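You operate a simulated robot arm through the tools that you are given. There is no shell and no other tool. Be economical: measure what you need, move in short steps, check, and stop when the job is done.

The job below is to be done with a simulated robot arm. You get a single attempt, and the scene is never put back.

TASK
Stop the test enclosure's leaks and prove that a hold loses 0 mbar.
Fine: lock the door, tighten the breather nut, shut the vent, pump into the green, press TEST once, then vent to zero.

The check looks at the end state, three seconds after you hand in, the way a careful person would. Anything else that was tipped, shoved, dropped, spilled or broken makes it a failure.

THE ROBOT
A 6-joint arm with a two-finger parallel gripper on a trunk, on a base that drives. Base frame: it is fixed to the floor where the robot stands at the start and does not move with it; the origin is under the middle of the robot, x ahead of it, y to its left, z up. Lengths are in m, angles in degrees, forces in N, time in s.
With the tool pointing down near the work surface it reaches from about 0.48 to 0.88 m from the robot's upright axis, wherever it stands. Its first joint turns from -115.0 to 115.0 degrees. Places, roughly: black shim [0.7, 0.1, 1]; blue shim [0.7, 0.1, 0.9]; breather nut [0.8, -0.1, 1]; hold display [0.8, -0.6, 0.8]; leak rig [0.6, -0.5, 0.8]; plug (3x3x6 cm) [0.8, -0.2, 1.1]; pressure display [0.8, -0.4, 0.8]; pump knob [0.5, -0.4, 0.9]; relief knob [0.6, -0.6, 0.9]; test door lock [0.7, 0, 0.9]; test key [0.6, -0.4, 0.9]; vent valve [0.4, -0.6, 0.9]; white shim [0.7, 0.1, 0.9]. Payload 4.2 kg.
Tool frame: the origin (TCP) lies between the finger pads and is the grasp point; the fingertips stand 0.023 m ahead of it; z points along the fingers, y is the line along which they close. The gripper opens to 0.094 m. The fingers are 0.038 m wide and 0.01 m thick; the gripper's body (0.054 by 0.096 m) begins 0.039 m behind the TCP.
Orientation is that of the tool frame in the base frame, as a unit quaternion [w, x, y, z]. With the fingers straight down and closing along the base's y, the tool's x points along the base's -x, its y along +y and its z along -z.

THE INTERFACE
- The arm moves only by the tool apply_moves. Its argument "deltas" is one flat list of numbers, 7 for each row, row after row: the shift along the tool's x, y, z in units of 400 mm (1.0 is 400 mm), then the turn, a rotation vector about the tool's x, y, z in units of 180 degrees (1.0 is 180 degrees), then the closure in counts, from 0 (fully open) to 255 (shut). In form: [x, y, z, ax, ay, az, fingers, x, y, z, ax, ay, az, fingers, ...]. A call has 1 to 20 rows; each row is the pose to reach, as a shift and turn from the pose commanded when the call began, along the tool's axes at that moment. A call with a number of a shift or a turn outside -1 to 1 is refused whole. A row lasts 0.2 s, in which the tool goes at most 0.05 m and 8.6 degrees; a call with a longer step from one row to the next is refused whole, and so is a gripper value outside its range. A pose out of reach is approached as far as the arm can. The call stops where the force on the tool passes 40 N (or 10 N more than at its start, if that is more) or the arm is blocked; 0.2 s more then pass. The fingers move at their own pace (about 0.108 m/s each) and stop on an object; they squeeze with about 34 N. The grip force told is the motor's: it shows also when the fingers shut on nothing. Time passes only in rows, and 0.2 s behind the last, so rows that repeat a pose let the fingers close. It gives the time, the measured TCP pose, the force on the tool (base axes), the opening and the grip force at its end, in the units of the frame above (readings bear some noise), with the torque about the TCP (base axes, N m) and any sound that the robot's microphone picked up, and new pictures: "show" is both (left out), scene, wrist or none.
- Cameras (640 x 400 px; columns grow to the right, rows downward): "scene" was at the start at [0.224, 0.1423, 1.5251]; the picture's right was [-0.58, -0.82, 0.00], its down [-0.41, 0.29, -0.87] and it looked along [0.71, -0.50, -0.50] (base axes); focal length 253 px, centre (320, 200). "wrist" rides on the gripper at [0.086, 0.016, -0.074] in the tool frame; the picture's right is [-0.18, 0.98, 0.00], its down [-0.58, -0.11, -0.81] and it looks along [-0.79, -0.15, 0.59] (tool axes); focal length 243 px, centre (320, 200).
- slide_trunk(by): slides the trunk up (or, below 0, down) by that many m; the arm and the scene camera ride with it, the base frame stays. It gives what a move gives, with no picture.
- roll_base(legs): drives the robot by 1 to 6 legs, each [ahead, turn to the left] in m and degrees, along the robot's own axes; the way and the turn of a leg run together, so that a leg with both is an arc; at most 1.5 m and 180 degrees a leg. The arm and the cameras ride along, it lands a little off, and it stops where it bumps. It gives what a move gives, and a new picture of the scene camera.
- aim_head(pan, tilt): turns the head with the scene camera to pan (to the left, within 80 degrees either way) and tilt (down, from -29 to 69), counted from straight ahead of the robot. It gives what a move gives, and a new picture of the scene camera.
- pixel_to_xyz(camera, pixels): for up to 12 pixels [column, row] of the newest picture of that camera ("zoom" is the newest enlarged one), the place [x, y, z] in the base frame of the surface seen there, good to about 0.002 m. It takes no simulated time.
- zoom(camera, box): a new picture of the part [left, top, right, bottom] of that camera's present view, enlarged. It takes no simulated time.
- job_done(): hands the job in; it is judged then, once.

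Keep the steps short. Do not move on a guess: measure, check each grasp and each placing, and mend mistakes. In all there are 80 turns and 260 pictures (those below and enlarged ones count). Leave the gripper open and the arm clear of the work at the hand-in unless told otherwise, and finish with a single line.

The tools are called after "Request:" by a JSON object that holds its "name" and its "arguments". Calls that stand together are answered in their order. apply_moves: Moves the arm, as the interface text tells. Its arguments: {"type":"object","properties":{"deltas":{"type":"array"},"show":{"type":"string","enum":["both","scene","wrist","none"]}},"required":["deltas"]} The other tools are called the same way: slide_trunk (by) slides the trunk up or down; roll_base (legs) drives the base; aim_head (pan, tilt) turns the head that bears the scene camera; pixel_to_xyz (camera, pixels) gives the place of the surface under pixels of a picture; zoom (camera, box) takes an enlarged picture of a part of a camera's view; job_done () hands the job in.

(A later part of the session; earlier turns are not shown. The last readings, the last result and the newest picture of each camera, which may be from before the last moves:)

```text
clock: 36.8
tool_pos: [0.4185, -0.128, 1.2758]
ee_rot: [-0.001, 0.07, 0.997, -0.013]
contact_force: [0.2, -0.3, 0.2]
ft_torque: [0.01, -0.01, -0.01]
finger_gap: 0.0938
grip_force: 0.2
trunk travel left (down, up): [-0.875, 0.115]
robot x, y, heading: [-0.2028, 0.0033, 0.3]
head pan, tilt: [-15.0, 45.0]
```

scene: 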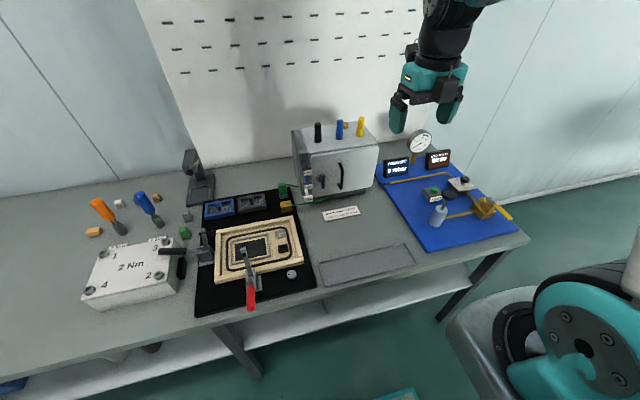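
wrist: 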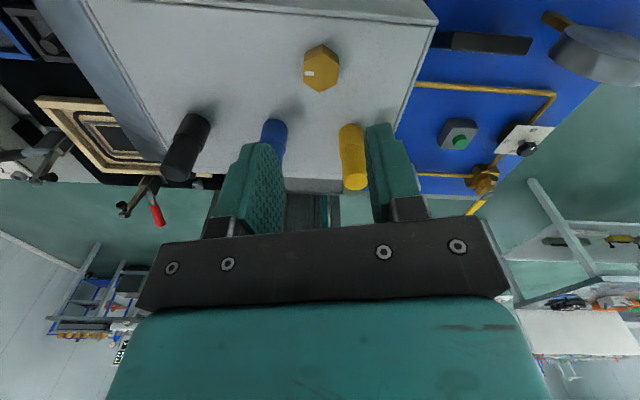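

Yaw is now about 8°. I'll pitch the tool to point along +x while moving to about [0.45, 0, 1.10], in front of the door with space to spare.

Request:
{"name": "apply_moves", "arguments": {"deltas": [-0.0027, 0.0297, 0.0386, -0.0038, -0.0455, -0.0026, 0, -0.0055, 0.0595, 0.0773, -0.0076, -0.0909, -0.0052, 0, -0.0082, 0.0892, 0.1159, -0.0113, -0.1364, -0.0078, 0, -0.0109, 0.1189, 0.1545, -0.0151, -0.1818, -0.0104, 0, -0.0136, 0.1486, 0.1932, -0.0189, -0.2273, -0.013, 0, -0.0164, 0.1784, 0.2318, -0.0227, -0.2727, -0.0155, 0, -0.0191, 0.2081, 0.2705, -0.0265, -0.3182, -0.0181, 0, -0.0218, 0.2378, 0.3091, -0.0303, -0.3636, -0.0207, 0, -0.0245, 0.2675, 0.3477, -0.034, -0.4091, -0.0233, 0, -0.0273, 0.2973, 0.3864, -0.0378, -0.4545, -0.0259, 0, -0.03, 0.327, 0.425, -0.0416, -0.5, -0.0285, 60, -0.03, 0.327, 0.425, -0.0416, -0.5, -0.0285, 110]}}

```text
clock: 39.4
tool_pos: [0.574, 0.0471, 1.151]
ee_rot: [0.706, 0.001, 0.709, -0.002]
contact_force: [-0.1, -0.4, -0.4]
ft_torque: [0.0, -0.01, 0.01]
finger_gap: 0.0534
grip_force: 0.0
out of reach, approached as far as the arm can: row 8, 9, 10, 11, 12
trunk travel left (down, up): [-0.875, 0.115]
robot x, y, heading: [-0.2, -0.001, 0.4]
head pan, tilt: [-15.0, 45.0]
```

scene: 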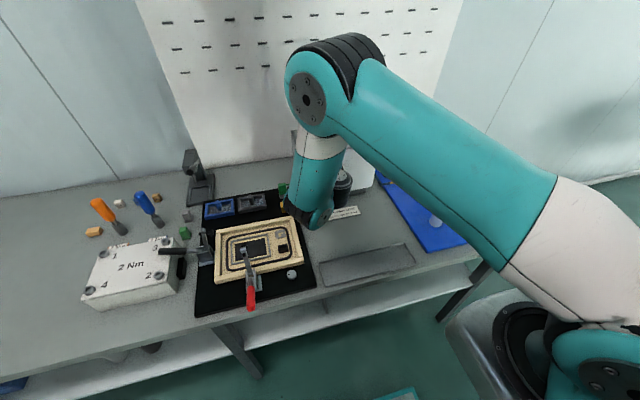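
wrist: 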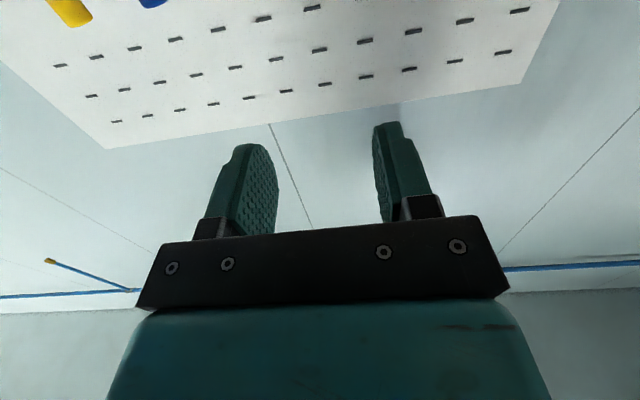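

The orientation is right, but x=0.45 is too close to the robot's axis. I'll back the base another 0.1 m and then command the staging point.

Request:
{"name": "roll_base", "arguments": {"legs": [[-0.1, 0]]}}

Request:
{"name": "apply_moves", "arguments": {"deltas": [0, 0, 0, 0, 0, 0, 150], "show": "none"}}

```text
clock: 40.6
tool_pos: [0.4716, 0.0466, 1.1512]
ee_rot: [0.706, 0.001, 0.708, -0.001]
contact_force: [0.1, 0.5, 0.2]
ft_torque: [0.0, -0.01, 0.02]
finger_gap: 0.0536
grip_force: 0.0
trunk travel left (down, up): [-0.875, 0.115]
robot x, y, heading: [-0.2987, 0.0026, 0.1]
head pan, tilt: [-15.0, 45.0]
```

scene: 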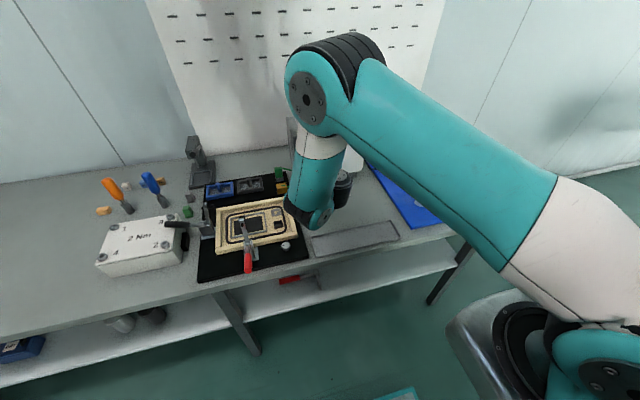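

```text
clock: 41.0
tool_pos: [0.4717, 0.0474, 1.1513]
ee_rot: [0.706, 0.001, 0.708, -0.001]
contact_force: [1.0, -0.3, -0.1]
ft_torque: [0.05, -0.01, 0.0]
finger_gap: 0.0385
grip_force: 0.0
trunk travel left (down, up): [-0.875, 0.115]
robot x, y, heading: [-0.3033, -0.0012, 0.2]
head pan, tilt: [-15.0, 45.0]
```

Now I'll descend to the staging point [0.56, 0.001, 0.945], in line with the paddle, and look.

Request:
{"name": "apply_moves", "arguments": {"deltas": [0.085, -0.02, 0.037, 0, 0, 0, 150, 0.17, -0.04, 0.074, 0, 0, 0, 150, 0.255, -0.06, 0.11, 0, 0, 0, 150, 0.34, -0.08, 0.147, 0, 0, 0, 150, 0.425, -0.1, 0.184, 0, 0, 0, 150, 0.515, -0.116, 0.22, 0, 0, 0, 150, 0.515, -0.116, 0.22, 0, 0, 0, 150]}}

```text
clock: 42.6
tool_pos: [0.5587, -0.0012, 0.9428]
ee_rot: [0.706, 0.001, 0.708, -0.002]
contact_force: [-0.7, -0.2, 0.6]
ft_torque: [0.01, -0.03, -0.05]
finger_gap: 0.0386
grip_force: 0.0
trunk travel left (down, up): [-0.875, 0.115]
robot x, y, heading: [-0.2983, 0.0008, 0.1]
head pan, tilt: [-15.0, 45.0]
```

scene: 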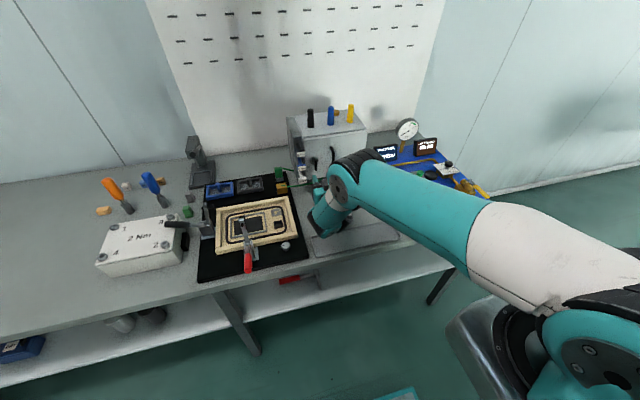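
wrist: 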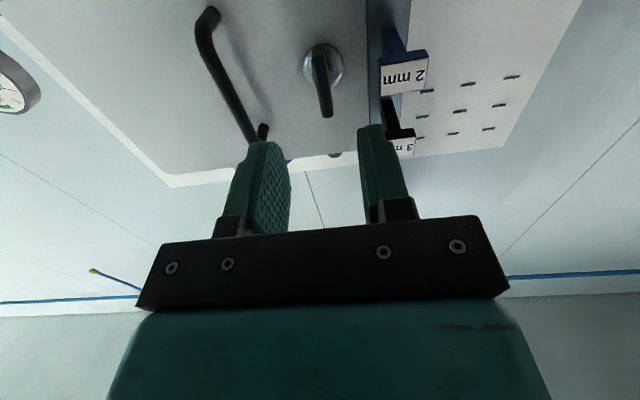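

I can see the paddle at wrist (324,82), upside down. I'll measure it precisely.

Request:
{"name": "zoom", "arguments": {"camera": "wrist", "box": [280, 30, 380, 130]}}

Request:
{"name": "pixel_to_xyz", "arguments": {"camera": "wrist", "pixels": [[320, 55], [326, 112], [324, 80], [319, 80], [330, 80], [322, 45], [309, 65], [340, 65], [385, 60], [428, 60], [408, 130]]}}

```text
4.00 times, centred on (330, 80) of wrist
```

zoom: 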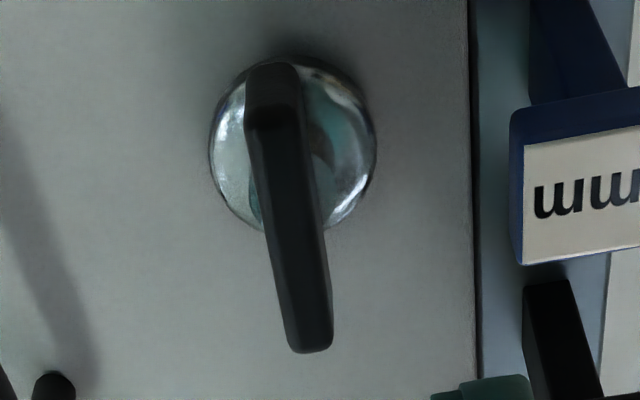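

```text
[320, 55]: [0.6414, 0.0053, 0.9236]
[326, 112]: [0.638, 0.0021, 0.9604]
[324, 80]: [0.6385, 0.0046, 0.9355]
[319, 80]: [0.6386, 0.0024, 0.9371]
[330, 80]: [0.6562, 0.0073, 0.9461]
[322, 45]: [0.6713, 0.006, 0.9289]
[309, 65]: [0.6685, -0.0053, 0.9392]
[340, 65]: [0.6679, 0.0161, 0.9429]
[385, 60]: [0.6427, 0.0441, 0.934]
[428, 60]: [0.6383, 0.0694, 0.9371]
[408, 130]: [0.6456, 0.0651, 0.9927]
```

The paddle centre is at y≈0.003, z≈0.944. I'll advance to x=0.64 and close on it.

Request:
{"name": "apply_moves", "arguments": {"deltas": [0, 0.01, 0.06, 0, 0, 0, 150, -0.003, 0.01, 0.12, 0, 0, 0, 150, -0.003, 0.01, 0.17, 0, 0, 0, 150, -0.003, 0.01, 0.203, 0, 0, 0, 150, -0.003, 0.01, 0.203, 0, 0, 0, 150, -0.003, 0.01, 0.203, 0, 0, 0, 255, -0.003, 0.01, 0.203, 0, 0, 0, 255]}}

Request:
{"name": "zoom", "arguments": {"camera": "scene", "box": [270, 110, 390, 220]}}

```text
clock: 44.2
tool_pos: [0.64, 0.0002, 0.9454]
ee_rot: [0.707, 0.003, 0.708, -0.003]
contact_force: [0.9, -3.9, -0.8]
ft_torque: [-0.05, 0.12, 0.0]
finger_gap: 0.0153
grip_force: 45.1
trunk travel left (down, up): [-0.875, 0.115]
robot x, y, heading: [-0.3029, -0.0021, 0.2]
head pan, tilt: [-15.0, 45.0]
```

scene: 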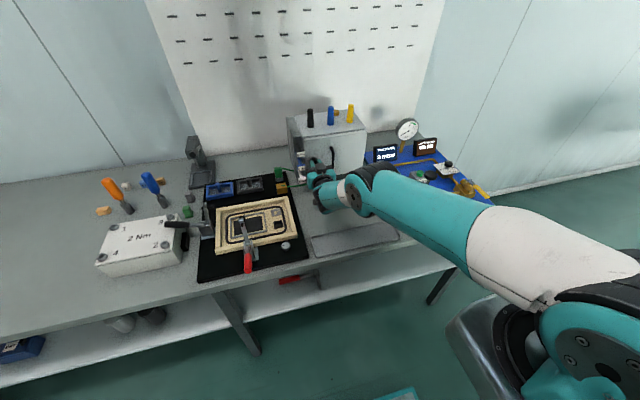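
wrist: 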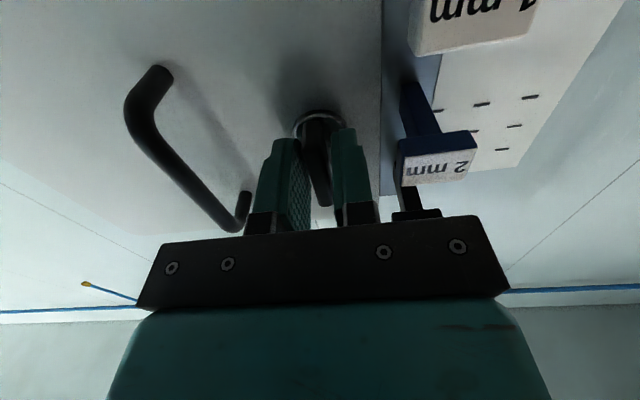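

```text
3.64 times, centred on (330, 165) of scene
```

zoom: 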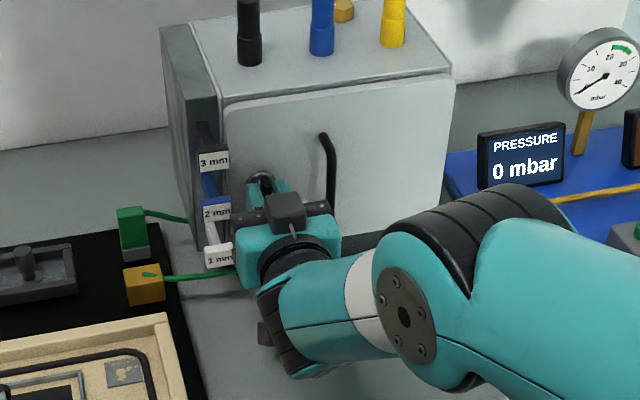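

Gripped (gap 15 mm). I'll try turning clockwise, in steps up to about 32°.

Request:
{"name": "apply_moves", "arguments": {"deltas": [0, 0, 0, 0, 0, 0.022, 255, 0, 0, 0, 0, 0, 0.044, 255, 0, 0, 0, 0, 0, 0.066, 255, 0, 0, 0, 0, 0, 0.088, 255, 0, 0, 0, 0, 0, 0.111, 255, 0, 0, 0, 0, 0, 0.133, 255, 0, 0, 0, 0, 0, 0.155, 255, 0, 0, 0, 0, 0, 0.177, 255], "show": "wrist"}}

```text
clock: 46.0
tool_pos: [0.639, 0.0003, 0.946]
ee_rot: [0.679, 0.196, 0.681, 0.192]
contact_force: [-8.3, -22.7, -8.7]
ft_torque: [0.0, 0.68, -0.13]
finger_gap: 0.0155
grip_force: 44.9
trunk travel left (down, up): [-0.875, 0.115]
robot x, y, heading: [-0.3043, 0.002, 0.3]
head pan, tilt: [-15.0, 45.0]
```

wrist: 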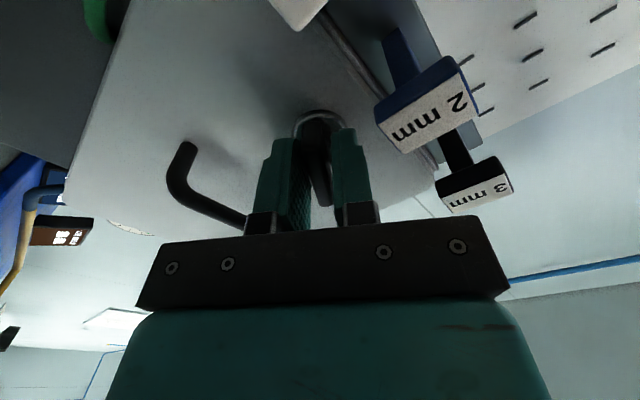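

The paddle is turning clockwise freely. I'll ease the side load and carry on towards 90°.

Request:
{"name": "apply_moves", "arguments": {"deltas": [-0.0006, -0.004, 0, 0, 0, 0.03, 255, -0.0006, -0.004, 0, 0, 0, 0.06, 255, -0.0006, -0.004, 0, 0, 0, 0.09, 255, -0.0006, -0.004, 0, 0, 0, 0.12, 255, -0.0006, -0.004, 0, 0, 0, 0.15, 255, -0.0006, -0.004, 0, 0, 0, 0.18, 255], "show": "wrist"}}

```text
clock: 47.4
tool_pos: [0.6393, 0.0015, 0.9448]
ee_rot: [0.598, 0.379, 0.599, 0.374]
contact_force: [-17.5, -18.8, -9.0]
ft_torque: [0.01, 0.02, -0.68]
finger_gap: 0.015
grip_force: 45.0
trunk travel left (down, up): [-0.875, 0.115]
robot x, y, heading: [-0.3007, 0.0, 0.7]
head pan, tilt: [-15.0, 45.0]
```

wrist: 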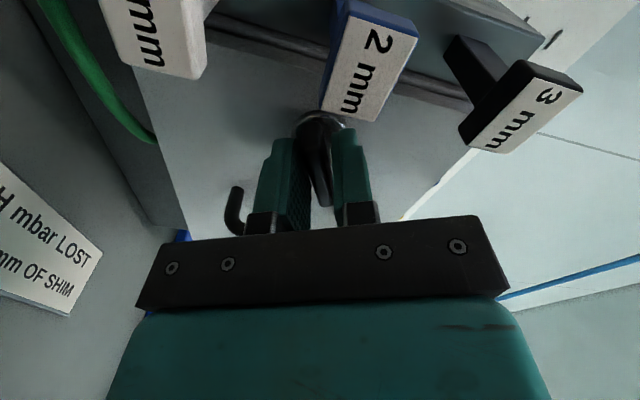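

It's at 64° and still turning freely. I'll continue carefully to the stop.

Request:
{"name": "apply_moves", "arguments": {"deltas": [-0.0017, -0.002, -0.0025, 0, 0, 0.0, 255, -0.0017, -0.002, -0.0025, 0, 0, 0.025, 255, -0.0017, -0.002, -0.0025, 0, 0, 0.05, 255, -0.0017, -0.002, -0.0025, 0, 0, 0.075, 255, -0.0017, -0.002, -0.0025, 0, 0, 0.1, 255, -0.0017, -0.002, -0.0025, 0, 0, 0.125, 255, -0.0017, -0.002, -0.0025, 0, 0, 0.145, 255], "show": "wrist"}}

```text
clock: 49.0
tool_pos: [0.6391, 0.0013, 0.945]
ee_rot: [0.498, 0.503, 0.498, 0.5]
contact_force: [2.2, -11.7, -8.8]
ft_torque: [-0.04, 0.09, -0.21]
finger_gap: 0.0152
grip_force: 45.1
trunk travel left (down, up): [-0.875, 0.115]
robot x, y, heading: [-0.3021, -0.0009, 0.6]
head pan, tilt: [-15.0, 45.0]
```

wrist: 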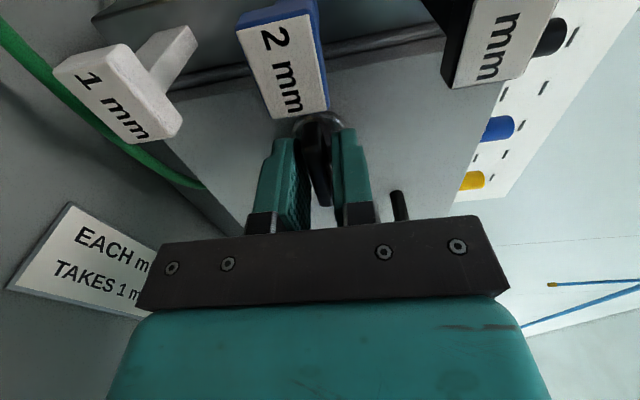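

It's at 90° with the paddle still aligned to the fingers. I'll feel for the stop with 10° more.

Request:
{"name": "apply_moves", "arguments": {"deltas": [0, -0.001, 0, 0, 0, 0.02, 255, 0, -0.001, 0, 0, 0, 0.04, 255, 0, -0.001, 0, 0, 0, 0.06, 255, 0, -0.001, 0, 0, 0, 0.06, 255], "show": "wrist"}}

```text
clock: 50.0
tool_pos: [0.6377, 0.0035, 0.9453]
ee_rot: [0.45, 0.547, 0.449, 0.545]
contact_force: [14.6, -0.2, -6.0]
ft_torque: [-1.86, -0.12, 0.21]
finger_gap: 0.0161
grip_force: 45.2
trunk travel left (down, up): [-0.875, 0.115]
robot x, y, heading: [-0.302, 0.0026, 0.3]
head pan, tilt: [-15.0, 45.0]
```

wrist: 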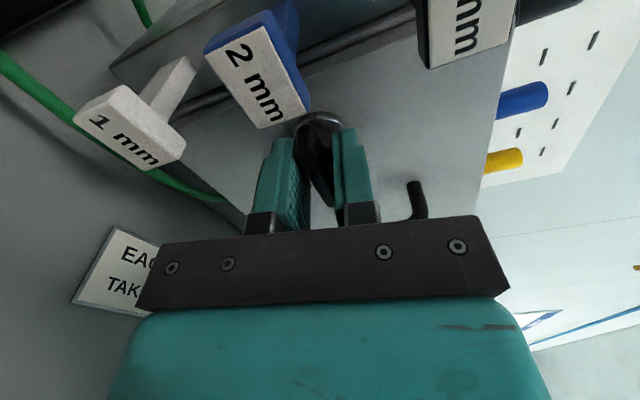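

Torque rose to -1.9 N m, so the paddle is at its stop at 90° and the door is locked. I'll relax back to 90°, open, retreat straight and check.

Request:
{"name": "apply_moves", "arguments": {"deltas": [0, 0, 0, 0, 0, -0.03, 255, 0, 0, 0, 0, 0, -0.055, 255, 0, 0, 0, 0, 0, -0.055, 150, 0, 0, 0, 0, 0, -0.055, 150, 0, 0, -0.06, 0, 0, -0.055, 150, 0, 0, -0.14, 0, 0, -0.055, 150, 0, 0, -0.22, 0, 0, -0.055, 150, 0, 0, -0.3, 0, 0, -0.055, 150, 0, 0, -0.3, 0, 0, -0.055, 150]}}

Request:
{"name": "zoom", "arguments": {"camera": "scene", "box": [280, 110, 380, 200]}}

```text
clock: 52.0
tool_pos: [0.5187, 0.0039, 0.9441]
ee_rot: [0.494, 0.507, 0.495, 0.504]
contact_force: [0.4, 0.5, -0.1]
ft_torque: [-0.01, 0.0, 0.0]
finger_gap: 0.0387
grip_force: 0.1
trunk travel left (down, up): [-0.875, 0.115]
robot x, y, heading: [-0.3007, -0.0012, 0.1]
head pan, tilt: [-15.0, 45.0]
```

scene: 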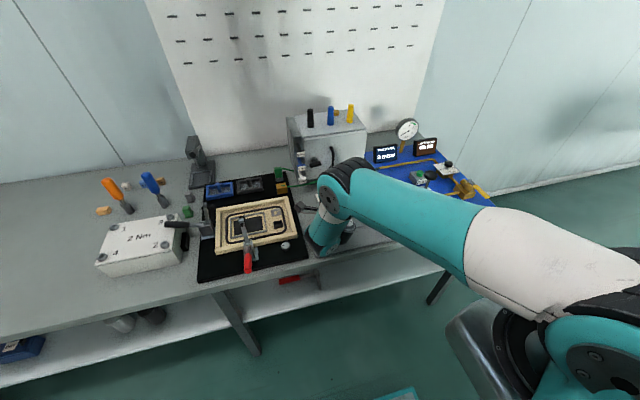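
wrist: 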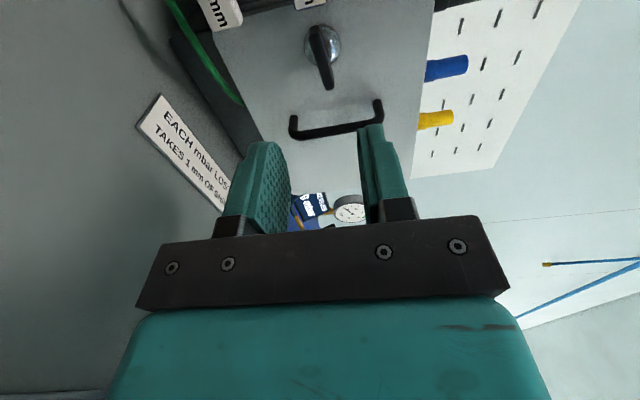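

```text
4.44 times, centred on (330, 155) of scene
```

zoom: 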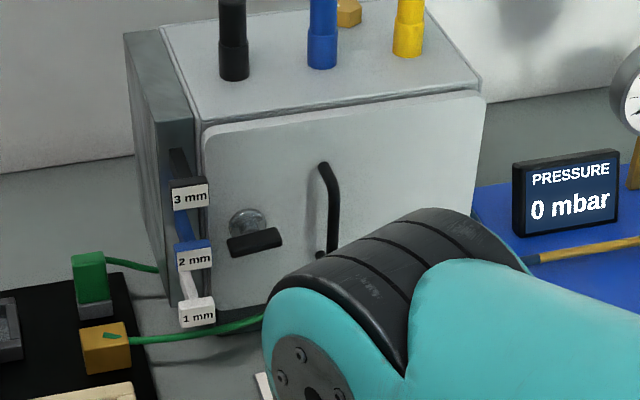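

The paddle is now horizontal, so the door is locked. I'll lift clear, point the tool down (yaw 90°), and then drive forward to work on the rig.

Request:
{"name": "apply_moves", "arguments": {"deltas": [0, 0.09, 0, 0, 0, 0, 100, 0, 0.18, 0, 0, 0, 0, 0, 0, 0.27, 0, 0, 0, 0, 0, 0, 0.36, 0, 0, 0, 0, 0, 0, 0.45, 0, 0, 0, 0, 0, 0, 0.54, 0, 0, 0, 0, 0, 0, 0.63, 0, 0, 0, 0, 0, 0, 0.63, 0, 0.0455, 0, 0, 0, 0, 0.63, 0, 0.0909, 0, 0, 0, 0, 0.63, 0, 0.1364, 0, 0, 0, 0, 0.63, 0, 0.1818, 0, 0, 0, 0, 0.63, 0, 0.2273, 0, 0, 0, 0, 0.63, 0, 0.2727, 0, 0, 0, 0, 0.63, 0, 0.3182, 0, 0, 0, 0, 0.63, 0, 0.3636, 0, 0, 0, 0, 0.63, 0, 0.4091, 0, 0, 0, 0, 0.63, 0, 0.4545, 0, 0, 0, 0, 0.63, 0, 0.5, 0, 0, 0], "show": "none"}}

Request:
{"name": "aim_head", "arguments": {"pan": -50, "tilt": 35}}

```text
clock: 55.8
tool_pos: [0.5187, -0.0035, 1.1955]
ee_rot: [-0.009, 0.708, 0.706, 0.007]
contact_force: [-0.4, 0.7, 0.3]
ft_torque: [-0.02, -0.04, -0.01]
finger_gap: 0.094
grip_force: 0.1
trunk travel left (down, up): [-0.875, 0.115]
robot x, y, heading: [-0.3042, 0.0046, 0.2]
head pan, tilt: [-15.0, 45.0]
```

```text
clock: 56.8
tool_pos: [0.5198, -0.0019, 1.1976]
ee_rot: [-0.009, 0.708, 0.706, 0.007]
contact_force: [0.1, 0.1, 0.5]
ft_torque: [0.0, 0.03, 0.02]
finger_gap: 0.0941
grip_force: 0.1
trunk travel left (down, up): [-0.875, 0.115]
robot x, y, heading: [-0.2976, -0.0003, 0.3]
head pan, tilt: [-50.0, 35.0]
```

scene: 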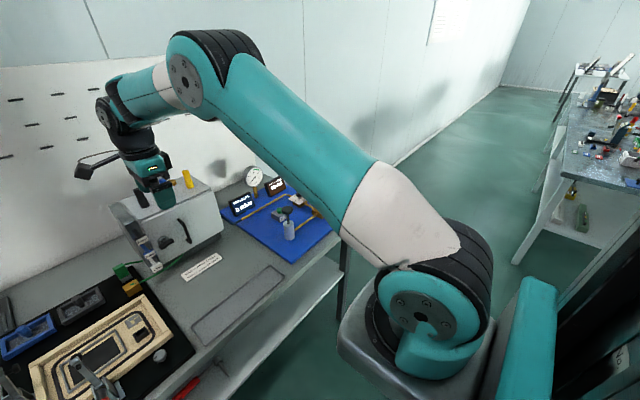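

Next I'll swing the arm over to above the rig at z≈1.2 and then drive forward 0.22 m.

Request:
{"name": "apply_moves", "arguments": {"deltas": [-0.0972, -0.0194, 0, 0, 0, 0, 0, -0.1944, -0.0389, 0, 0, 0, 0, 0, -0.2917, -0.0583, 0, 0, 0, 0, 0, -0.3889, -0.0778, 0, 0, 0, 0, 0, -0.4861, -0.0972, 0, 0, 0, 0, 0, -0.5833, -0.1167, 0, 0, 0, 0, 0, -0.6806, -0.1361, 0, 0, 0, 0, 0, -0.7778, -0.1556, 0, 0, 0, 0, 0, -0.875, -0.175, 0, 0, 0, 0, 0], "show": "none"}}

Request:
{"name": "roll_base", "arguments": {"legs": [[0.22, 0]]}}

```text
clock: 58.8
tool_pos: [0.4465, -0.354, 1.1891]
ee_rot: [-0.008, 0.708, 0.706, 0.007]
contact_force: [-0.2, 1.0, 0.0]
ft_torque: [-0.06, 0.0, 0.03]
finger_gap: 0.0941
grip_force: 0.0
trunk travel left (down, up): [-0.875, 0.115]
robot x, y, heading: [-0.2965, -0.0012, 0.3]
head pan, tilt: [-50.0, 35.0]
```

```text
clock: 60.5
tool_pos: [0.6627, -0.353, 1.1902]
ee_rot: [-0.01, 0.708, 0.706, 0.007]
contact_force: [0.4, -0.5, 0.1]
ft_torque: [-0.01, 0.02, 0.05]
finger_gap: 0.0939
grip_force: 0.0
trunk travel left (down, up): [-0.875, 0.115]
robot x, y, heading: [-0.0851, 0.0028, 0.1]
head pan, tilt: [-50.0, 35.0]
```

scene: 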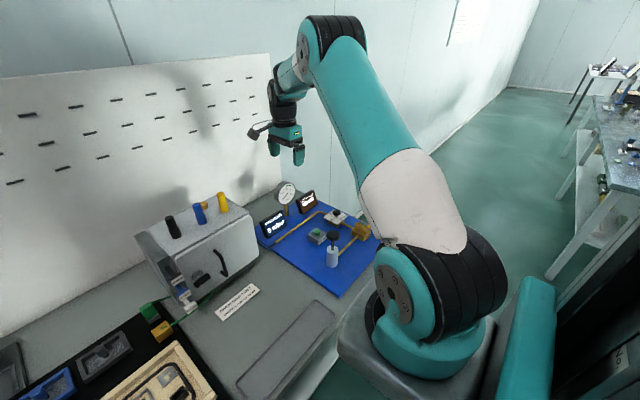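

Now I'll lower the wrist camera to look at the vent valve, staying above the pump knob (top about 0.965).

Request:
{"name": "apply_moves", "arguments": {"deltas": [0, -0.0857, 0.0464, 0, 0, 0, 0, 0, -0.1714, 0.0929, 0, 0, 0, 0, 0, -0.2571, 0.1393, 0, 0, 0, 0, 0, -0.3429, 0.1857, 0, 0, 0, 0, 0, -0.4286, 0.2321, 0, 0, 0, 0, 0, -0.5143, 0.2786, 0, 0, 0, 0, 0, -0.6, 0.325, 0, 0, 0, 0, 0, -0.6, 0.325, 0, 0, 0, 0]}}

Request:
{"name": "zoom", "arguments": {"camera": "scene", "box": [250, 180, 390, 300]}}

```text
clock: 62.2
tool_pos: [0.4208, -0.3482, 1.0587]
ee_rot: [-0.008, 0.708, 0.706, 0.006]
contact_force: [0.5, 0.0, -0.4]
ft_torque: [-0.01, -0.01, -0.03]
finger_gap: 0.0939
grip_force: 0.1
trunk travel left (down, up): [-0.875, 0.115]
robot x, y, heading: [-0.0866, 0.0065, 0.0]
head pan, tilt: [-50.0, 35.0]
```

scene: 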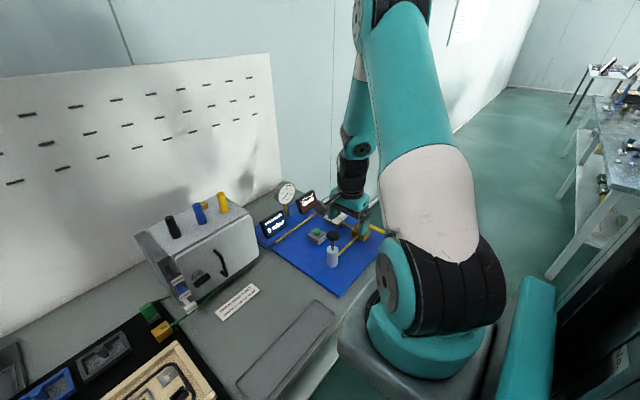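
wrist: 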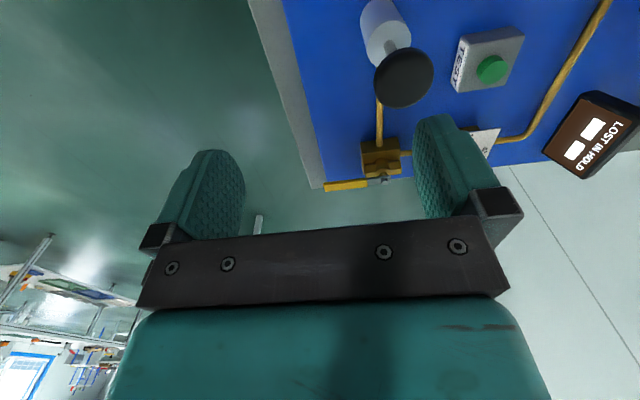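

```text
3.33 times, centred on (320, 240) of scene
```

zoom: 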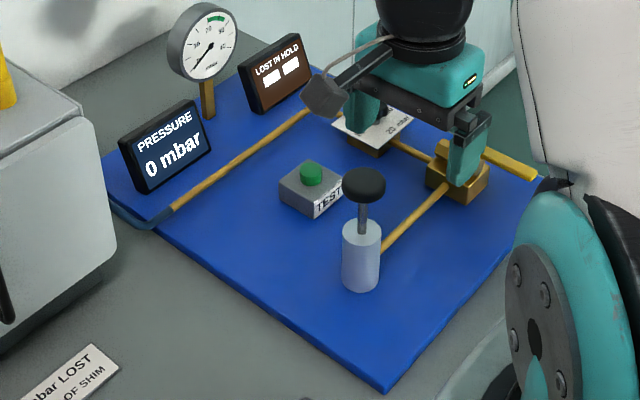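

I see the valve block at (380,160), its pivot at (383,180) and the yellow handle running left to (325,187). I'll zoom and measure.

Request:
{"name": "zoom", "arguments": {"camera": "wrist", "box": [310, 120, 420, 200]}}

Request:
{"name": "pixel_to_xyz", "arguments": {"camera": "wrist", "pixels": [[328, 187], [345, 185], [362, 184], [383, 180], [368, 145], [392, 143], [380, 165], [404, 78], [404, 70], [490, 70], [472, 160], [380, 110]]}}

```text
5.00 times, centred on (365, 160) of wrist
```

zoom: 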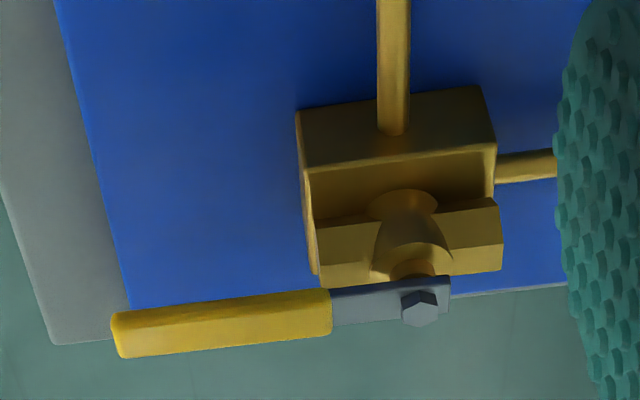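

```text
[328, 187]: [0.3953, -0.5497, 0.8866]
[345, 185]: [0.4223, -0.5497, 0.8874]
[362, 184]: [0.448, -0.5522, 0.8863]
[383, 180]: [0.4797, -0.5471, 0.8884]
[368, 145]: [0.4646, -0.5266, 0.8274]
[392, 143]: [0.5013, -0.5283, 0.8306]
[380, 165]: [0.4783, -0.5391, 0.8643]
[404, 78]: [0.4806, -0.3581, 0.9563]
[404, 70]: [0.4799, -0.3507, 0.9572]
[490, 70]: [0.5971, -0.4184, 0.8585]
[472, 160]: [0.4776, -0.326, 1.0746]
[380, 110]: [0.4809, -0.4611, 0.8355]
```

The handle is at z≈0.887, its pivot is at (0.480,-0.548), and it points along -x, in line with the hex-ended valve body, so the valve is open. I'll hold the handle loosely and swing it 90° clockwise about its pivot. First I'll go above it at yaw 0.

Request:
{"name": "apply_moves", "arguments": {"deltas": [-0.045, -0.002, 0, 0, 0, -0.0455, 0, -0.09, -0.004, 0, 0, 0, -0.0909, 0, -0.135, -0.006, 0, 0, 0, -0.1364, 60, -0.18, -0.008, 0, 0, 0, -0.1818, 100, -0.225, -0.01, 0.02, 0, 0, -0.2273, 140, -0.27, -0.012, 0.05, 0, 0, -0.2727, 160, -0.32, -0.015, 0.08, 0, 0, -0.3182, 160, -0.37, -0.017, 0.11, 0, 0, -0.3636, 160, -0.42, -0.019, 0.14, 0, 0, -0.4091, 160, -0.46, -0.021, 0.17, 0, 0, -0.4545, 160, -0.5, -0.0225, 0.2, 0, 0, -0.5, 160, -0.5, -0.0225, 0.2, 0, 0, -0.5, 160]}}

```text
clock: 64.8
tool_pos: [0.413, -0.5464, 0.9774]
ee_rot: [-0.001, 0.0, 1.0, 0.011]
contact_force: [0.7, 0.0, -0.9]
ft_torque: [0.0, -0.03, 0.01]
finger_gap: 0.035
grip_force: 0.1
trunk travel left (down, up): [-0.875, 0.115]
robot x, y, heading: [-0.0853, 0.0059, 0.1]
head pan, tilt: [-50.0, 35.0]
```

scene: 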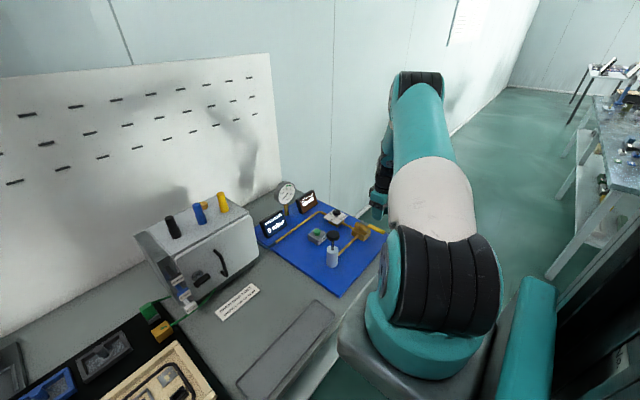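
wrist: 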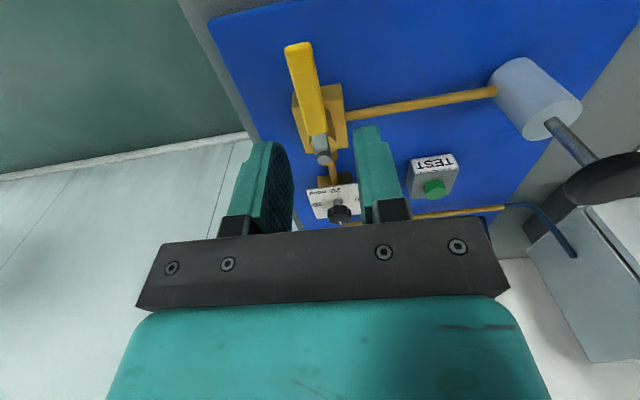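

Request:
{"name": "pixel_to_xyz", "arguments": {"camera": "wrist", "pixels": [[293, 46], [308, 46], [299, 43], [305, 75], [296, 85], [316, 85], [320, 125], [323, 158]]}}

Request:
{"name": "zoom", "arguments": {"camera": "wrist", "box": [270, 30, 370, 100]}}

Request:
{"name": "zoom", "arguments": {"camera": "wrist", "box": [290, 165, 380, 235]}}

```text
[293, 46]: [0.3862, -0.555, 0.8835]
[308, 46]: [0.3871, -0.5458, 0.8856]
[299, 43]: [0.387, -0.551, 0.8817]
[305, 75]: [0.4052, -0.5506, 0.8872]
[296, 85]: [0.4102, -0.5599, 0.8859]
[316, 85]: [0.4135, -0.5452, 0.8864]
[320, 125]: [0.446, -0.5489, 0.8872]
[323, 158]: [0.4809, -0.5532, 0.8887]
```

```text
5.71 times, centred on (320, 65) of wrist
```

zoom: 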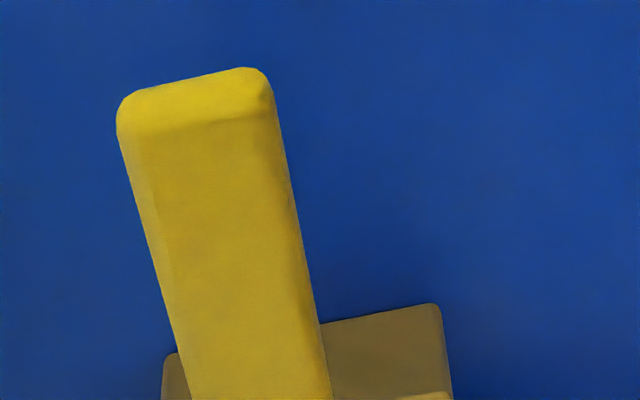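

```text
5.71 times, centred on (335, 200) of wrist
```

zoom: 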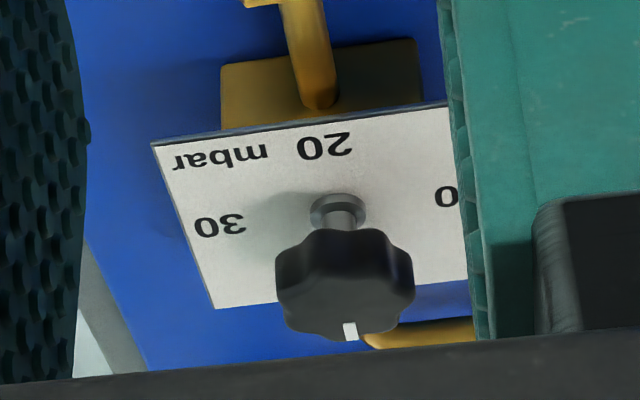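

The relief knob points to 40 (labels 10/20/30/40), above the green band, so I'll leave it. The handle is about 15 mm wide, centred at y≈-0.552. I'll descend around it and cage it.

Request:
{"name": "apply_moves", "arguments": {"deltas": [0, -0.014, 0, 0, 0, 0, 160, 0, -0.014, 0.07, 0, 0, 0, 160, 0, -0.014, 0.14, 0, 0, 0, 160, 0, -0.014, 0.2035, 0, 0, 0, 160, 0, -0.014, 0.2035, 0, 0, 0, 198, 0, -0.014, 0.2035, 0, 0, 0, 198]}}

```text
clock: 66.2
tool_pos: [0.4135, -0.5512, 0.8946]
ee_rot: [-0.002, 0.0, 1.0, 0.011]
contact_force: [0.5, -1.7, 0.0]
ft_torque: [-0.01, -0.03, 0.02]
finger_gap: 0.0213
grip_force: 0.7
trunk travel left (down, up): [-0.875, 0.115]
robot x, y, heading: [-0.0854, 0.0052, -0.2]
head pan, tilt: [-50.0, 35.0]
```

scene: 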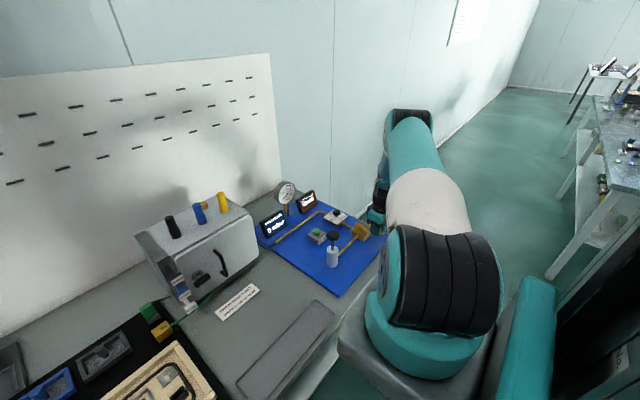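
wrist: 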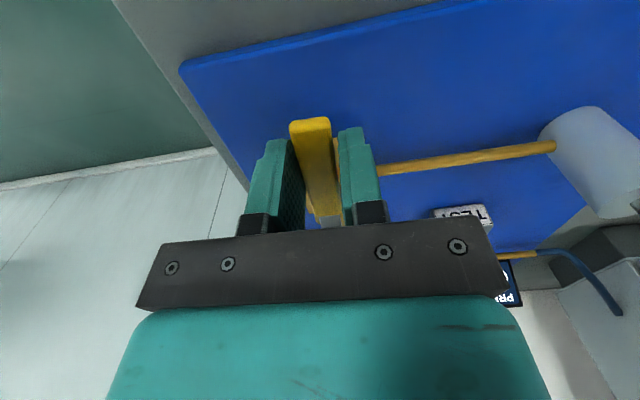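

The handle is caged. I'll swing it clockwise along the arc about the pivot, starting with 48°.

Request:
{"name": "apply_moves", "arguments": {"deltas": [-0.0016, 0.0235, 0, 0, 0, 0.0444, 198, -0.0065, 0.0465, 0, 0, 0, 0.0889, 198, -0.0146, 0.0686, 0, 0, 0, 0.1333, 198, -0.0256, 0.0894, 0, 0, 0, 0.1778, 198, -0.0395, 0.1085, 0, 0, 0, 0.2222, 198, -0.0558, 0.1254, 0, 0, 0, 0.2667, 198], "show": "wrist"}}

```text
clock: 67.7
tool_pos: [0.4352, -0.4997, 0.8963]
ee_rot: [-0.006, 0.408, 0.913, 0.008]
contact_force: [-0.6, -1.7, -0.7]
ft_torque: [0.0, 0.01, 0.03]
finger_gap: 0.0214
grip_force: 0.6
trunk travel left (down, up): [-0.875, 0.115]
robot x, y, heading: [-0.0896, 0.0039, -0.0]
head pan, tilt: [-50.0, 35.0]
```

wrist: 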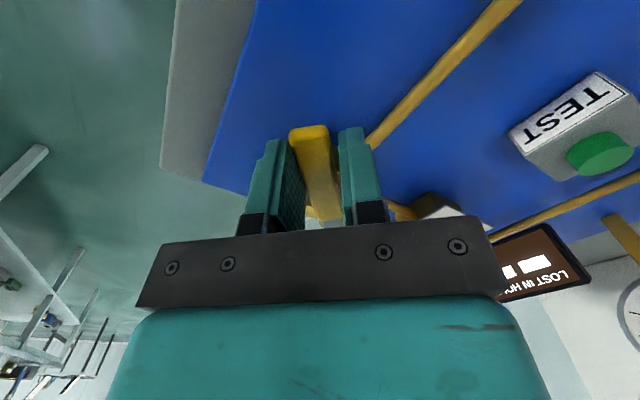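

The handle moves freely. I'll continue to about 93°.

Request:
{"name": "apply_moves", "arguments": {"deltas": [-0.0016, 0.0235, 0, 0, 0, 0.0444, 198, -0.0065, 0.0465, 0, 0, 0, 0.0889, 198, -0.0146, 0.0686, 0, 0, 0, 0.1333, 198, -0.0256, 0.0894, 0, 0, 0, 0.1778, 198, -0.0395, 0.1085, 0, 0, 0, 0.2222, 198, -0.0494, 0.1193, 0, 0, 0, 0.25, 198], "show": "wrist"}}

```text
clock: 69.0
tool_pos: [0.4835, -0.4828, 0.895]
ee_rot: [-0.009, 0.726, 0.687, 0.007]
contact_force: [-0.7, -0.2, 0.3]
ft_torque: [0.01, 0.01, 0.03]
finger_gap: 0.0213
grip_force: 0.6
trunk travel left (down, up): [-0.875, 0.115]
robot x, y, heading: [-0.0867, 0.0015, -0.1]
head pan, tilt: [-50.0, 35.0]
```

wrist: 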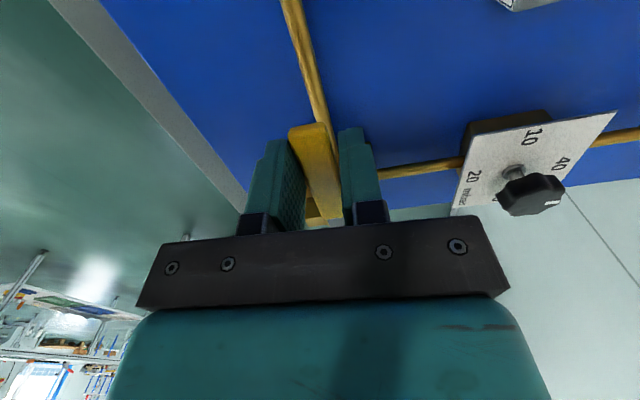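

It's near 93°, with some play in the cage. I'll nudge 6 mm towards +x to feel the closed stop.

Request:
{"name": "apply_moves", "arguments": {"deltas": [0, 0.008, 0, 0, 0, 0.01, 198, 0, 0.015, 0, 0, 0, 0.02, 198, 0, 0.022, 0, 0, 0, 0.03, 198], "show": "wrist"}}

```text
clock: 69.8
tool_pos: [0.4881, -0.4845, 0.8953]
ee_rot: [-0.012, 0.759, 0.651, 0.005]
contact_force: [-28.6, -6.3, -3.3]
ft_torque: [0.19, 0.14, 0.7]
finger_gap: 0.0334
grip_force: 13.8
trunk travel left (down, up): [-0.875, 0.115]
robot x, y, heading: [-0.089, 0.0046, 0.2]
head pan, tilt: [-50.0, 35.0]
```

wrist: 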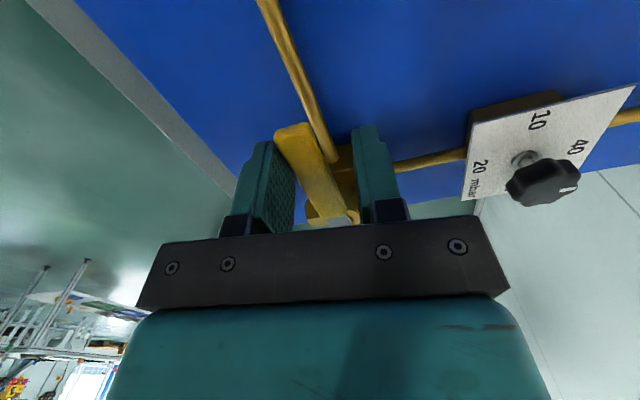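

At 29 N the handle is against its stop, so the vent is shut. I'll back off, open and lift, and view the handle.

Request:
{"name": "apply_moves", "arguments": {"deltas": [0, -0.018, 0, 0, 0, -0.03, 170, 0, -0.018, 0, 0, 0, -0.04, 160, 0, -0.018, -0.07, 0, 0, -0.04, 160, 0, -0.018, -0.15, 0, 0, -0.04, 160, 0, -0.018, -0.25, 0, 0, -0.04, 160, 0.05, -0.018, -0.33, 0, 0, -0.04, 160, 0.12, -0.018, -0.4, 0, 0, -0.04, 160, 0.12, -0.018, -0.4, 0, 0, -0.04, 160], "show": "wrist"}}

Request:
{"name": "zoom", "arguments": {"camera": "scene", "box": [250, 180, 390, 300]}}

```text
clock: 71.7
tool_pos: [0.4935, -0.4403, 1.0564]
ee_rot: [-0.009, 0.715, 0.699, 0.007]
contact_force: [0.1, 0.0, 0.1]
ft_torque: [0.02, 0.04, -0.01]
finger_gap: 0.0353
grip_force: 0.0
trunk travel left (down, up): [-0.875, 0.115]
robot x, y, heading: [-0.087, 0.0025, -0.1]
head pan, tilt: [-50.0, 35.0]
```

wrist: 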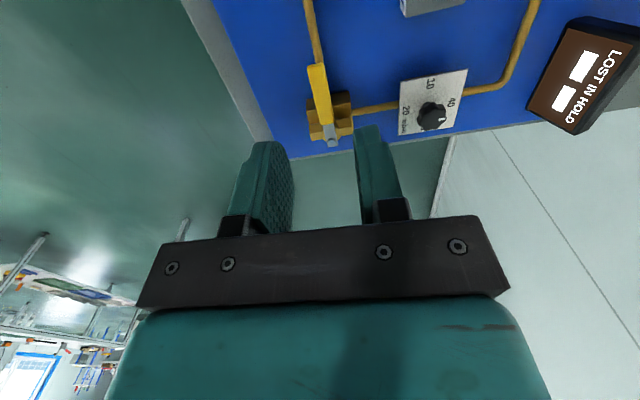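

```text
3.33 times, centred on (320, 240) of scene
```

zoom: 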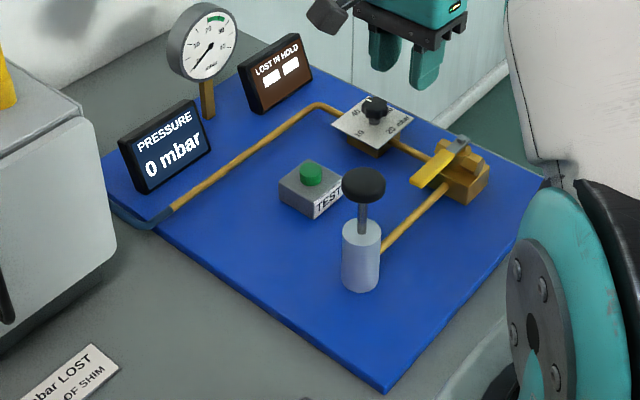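

The handle now points along +y, so the vent is shut. I'll measure the pump knob.

Request:
{"name": "zoom", "arguments": {"camera": "scene", "box": [310, 215, 360, 275]}}

Request:
{"name": "pixel_to_xyz", "arguments": {"camera": "zoom", "pixels": [[320, 200], [240, 130], [410, 130], [325, 100], [325, 140], [325, 160], [260, 230], [380, 230]]}}

```text
6.67 times, centred on (335, 245) of scene
```

zoom: 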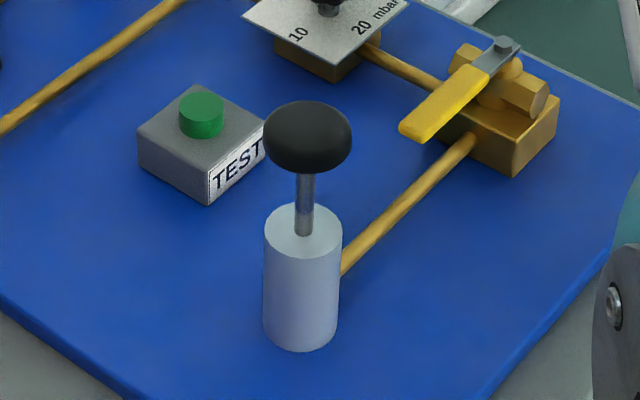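

```text
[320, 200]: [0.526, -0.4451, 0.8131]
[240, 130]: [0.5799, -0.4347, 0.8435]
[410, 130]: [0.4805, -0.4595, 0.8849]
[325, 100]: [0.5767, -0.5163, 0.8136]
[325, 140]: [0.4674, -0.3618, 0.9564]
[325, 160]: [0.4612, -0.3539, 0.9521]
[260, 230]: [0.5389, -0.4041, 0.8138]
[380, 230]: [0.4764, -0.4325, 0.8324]
```

Request:
{"name": "pixel_to_xyz", "arguments": {"camera": "zoom", "pixels": [[308, 110], [308, 130], [308, 165], [270, 135], [347, 135], [305, 195], [302, 245], [300, 330]]}}

```text
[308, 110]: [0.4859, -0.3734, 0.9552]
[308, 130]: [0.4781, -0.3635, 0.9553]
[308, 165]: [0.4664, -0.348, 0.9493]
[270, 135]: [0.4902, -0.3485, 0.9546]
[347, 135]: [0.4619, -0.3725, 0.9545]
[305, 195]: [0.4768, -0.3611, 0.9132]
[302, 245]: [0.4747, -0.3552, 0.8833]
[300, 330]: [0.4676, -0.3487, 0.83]
```

The knob is at (0.477,-0.361) with its top at 0.957 and about 37 mm wide. I'll centre closed fingers above it and make one slow stroke, checking whether it springs back.

Request:
{"name": "apply_moves", "arguments": {"deltas": [0.1, -0.02, 0.03, 0, 0, 0, 255, 0.198, -0.041, 0.08, 0, 0, 0, 255, 0.198, -0.041, 0.171, 0, 0, 0, 255, 0.198, -0.041, 0.171, 0, 0, 0, 255], "show": "scene"}}

Request:
{"name": "apply_moves", "arguments": {"deltas": [0, 0, 0.03, 0, 0, 0, 255, 0, 0, 0.06, 0, 0, 0, 255, 0, 0, 0.09, 0, 0, 0, 255, 0, 0, 0.11, 0, 0, 0, 255], "show": "scene"}}

Request:
{"name": "zoom", "arguments": {"camera": "scene", "box": [250, 180, 390, 300]}}

```text
clock: 72.7
tool_pos: [0.4773, -0.3588, 0.9911]
ee_rot: [-0.009, 0.715, 0.699, 0.006]
contact_force: [0.4, 0.1, 0.3]
ft_torque: [-0.02, -0.02, 0.02]
finger_gap: 0.0
grip_force: 34.0
trunk travel left (down, up): [-0.875, 0.115]
robot x, y, heading: [-0.0855, 0.0033, -0.0]
head pan, tilt: [-50.0, 35.0]
```

scene: 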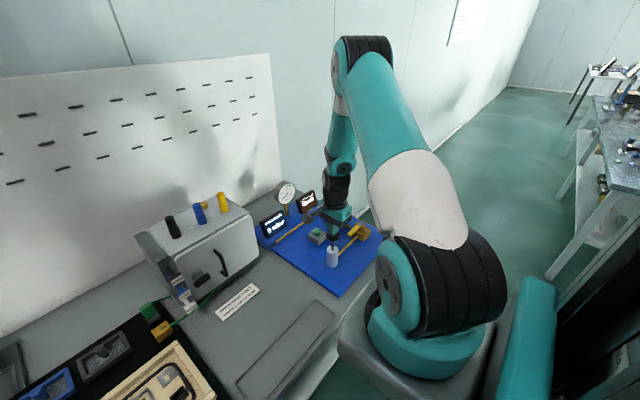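

```text
clock: 73.7
tool_pos: [0.4771, -0.3592, 0.9457]
ee_rot: [-0.008, 0.715, 0.699, 0.006]
contact_force: [2.1, -3.8, 4.9]
ft_torque: [-0.21, -0.09, 0.04]
finger_gap: 0.0001
grip_force: 34.0
trunk travel left (down, up): [-0.875, 0.115]
robot x, y, heading: [-0.0871, 0.001, 0.2]
head pan, tilt: [-50.0, 35.0]
```

scene: 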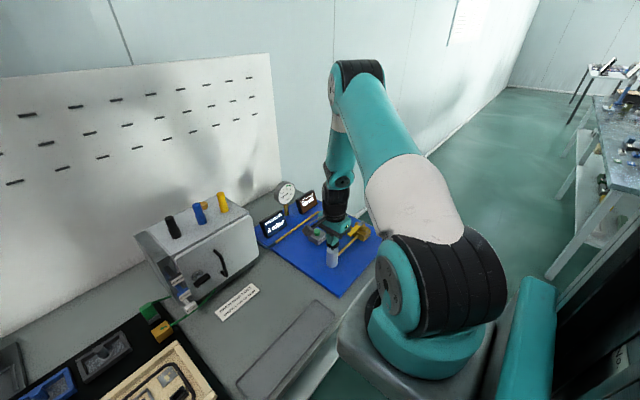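

```text
3.33 times, centred on (320, 240) of scene
```

zoom: 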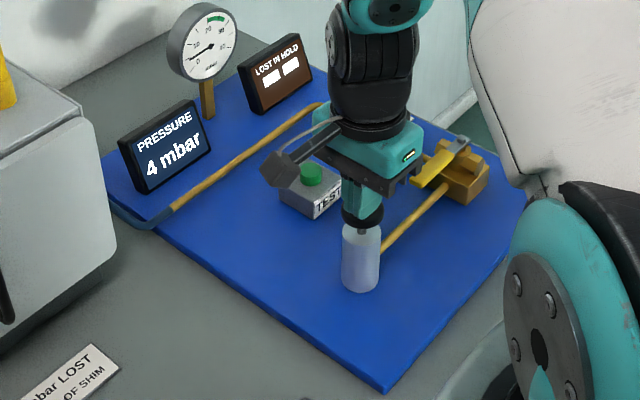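

That stroke raised it to 4 mbar. I'll lift to see whether the knob returns and the pressure holds.

Request:
{"name": "apply_moves", "arguments": {"deltas": [0, 0, -0.04, 0, 0, 0, 255, 0, 0, -0.08, 0, 0, 0, 255, 0, 0, -0.11, 0, 0, 0, 255, 0, 0, -0.125, 0, 0, 0, 255, 0, 0, -0.125, 0, 0, 0, 255], "show": "none"}}

Request:
{"name": "zoom", "arguments": {"camera": "scene", "box": [250, 180, 390, 300]}}

```text
clock: 74.8
tool_pos: [0.4788, -0.3579, 0.9949]
ee_rot: [-0.009, 0.715, 0.699, 0.007]
contact_force: [0.3, -0.8, 0.1]
ft_torque: [-0.01, 0.02, -0.01]
finger_gap: 0.0
grip_force: 33.7
trunk travel left (down, up): [-0.875, 0.115]
robot x, y, heading: [-0.0872, 0.0017, 0.2]
head pan, tilt: [-50.0, 35.0]
```

```text
3.33 times, centred on (320, 240) of scene
```

zoom: 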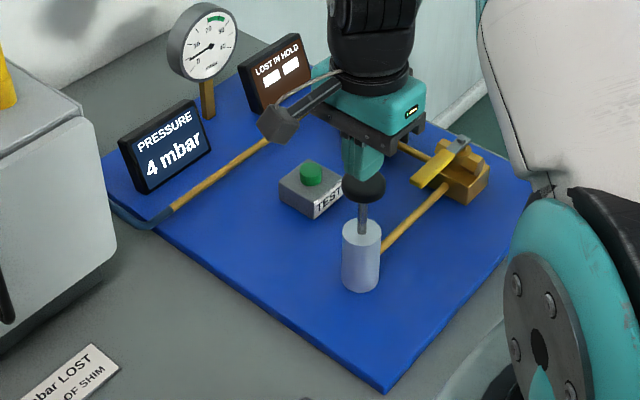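

The knob springs back, and 4 mbar holds. I'll make four more strokes and read the display.

Request:
{"name": "apply_moves", "arguments": {"deltas": [0, 0, 0.065, 0, 0, 0, 255, 0, 0, 0.123, 0, 0, 0, 255, 0, 0, 0.05, 0, 0, 0, 255, 0, 0, 0, 0, 0, 0, 255, 0, 0, 0.065, 0, 0, 0, 255, 0, 0, 0.123, 0, 0, 0, 255, 0, 0, 0.05, 0, 0, 0, 255, 0, 0, 0, 0, 0, 0, 255, 0, 0, 0.065, 0, 0, 0, 255, 0, 0, 0.123, 0, 0, 0, 255, 0, 0, 0.05, 0, 0, 0, 255, 0, 0, 0, 0, 0, 0, 255, 0, 0, 0.065, 0, 0, 0, 255, 0, 0, 0.123, 0, 0, 0, 255, 0, 0, 0.05, 0, 0, 0, 255, 0, 0, 0, 0, 0, 0, 255], "show": "none"}}

Request:
{"name": "zoom", "arguments": {"camera": "scene", "box": [250, 180, 320, 240]}}

```text
clock: 78.2
tool_pos: [0.478, -0.3577, 0.9953]
ee_rot: [-0.009, 0.715, 0.699, 0.007]
contact_force: [0.0, -0.1, 0.0]
ft_torque: [-0.01, -0.01, 0.03]
finger_gap: 0.0
grip_force: 34.0
trunk travel left (down, up): [-0.875, 0.115]
robot x, y, heading: [-0.0866, 0.0015, 0.3]
head pan, tilt: [-50.0, 35.0]
```

```text
6.67 times, centred on (285, 210) of scene
```

zoom: 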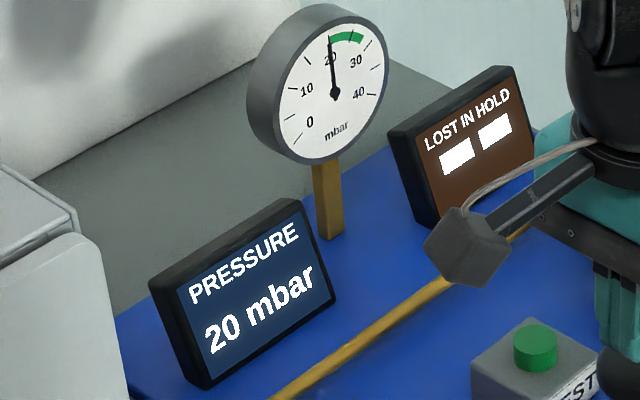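

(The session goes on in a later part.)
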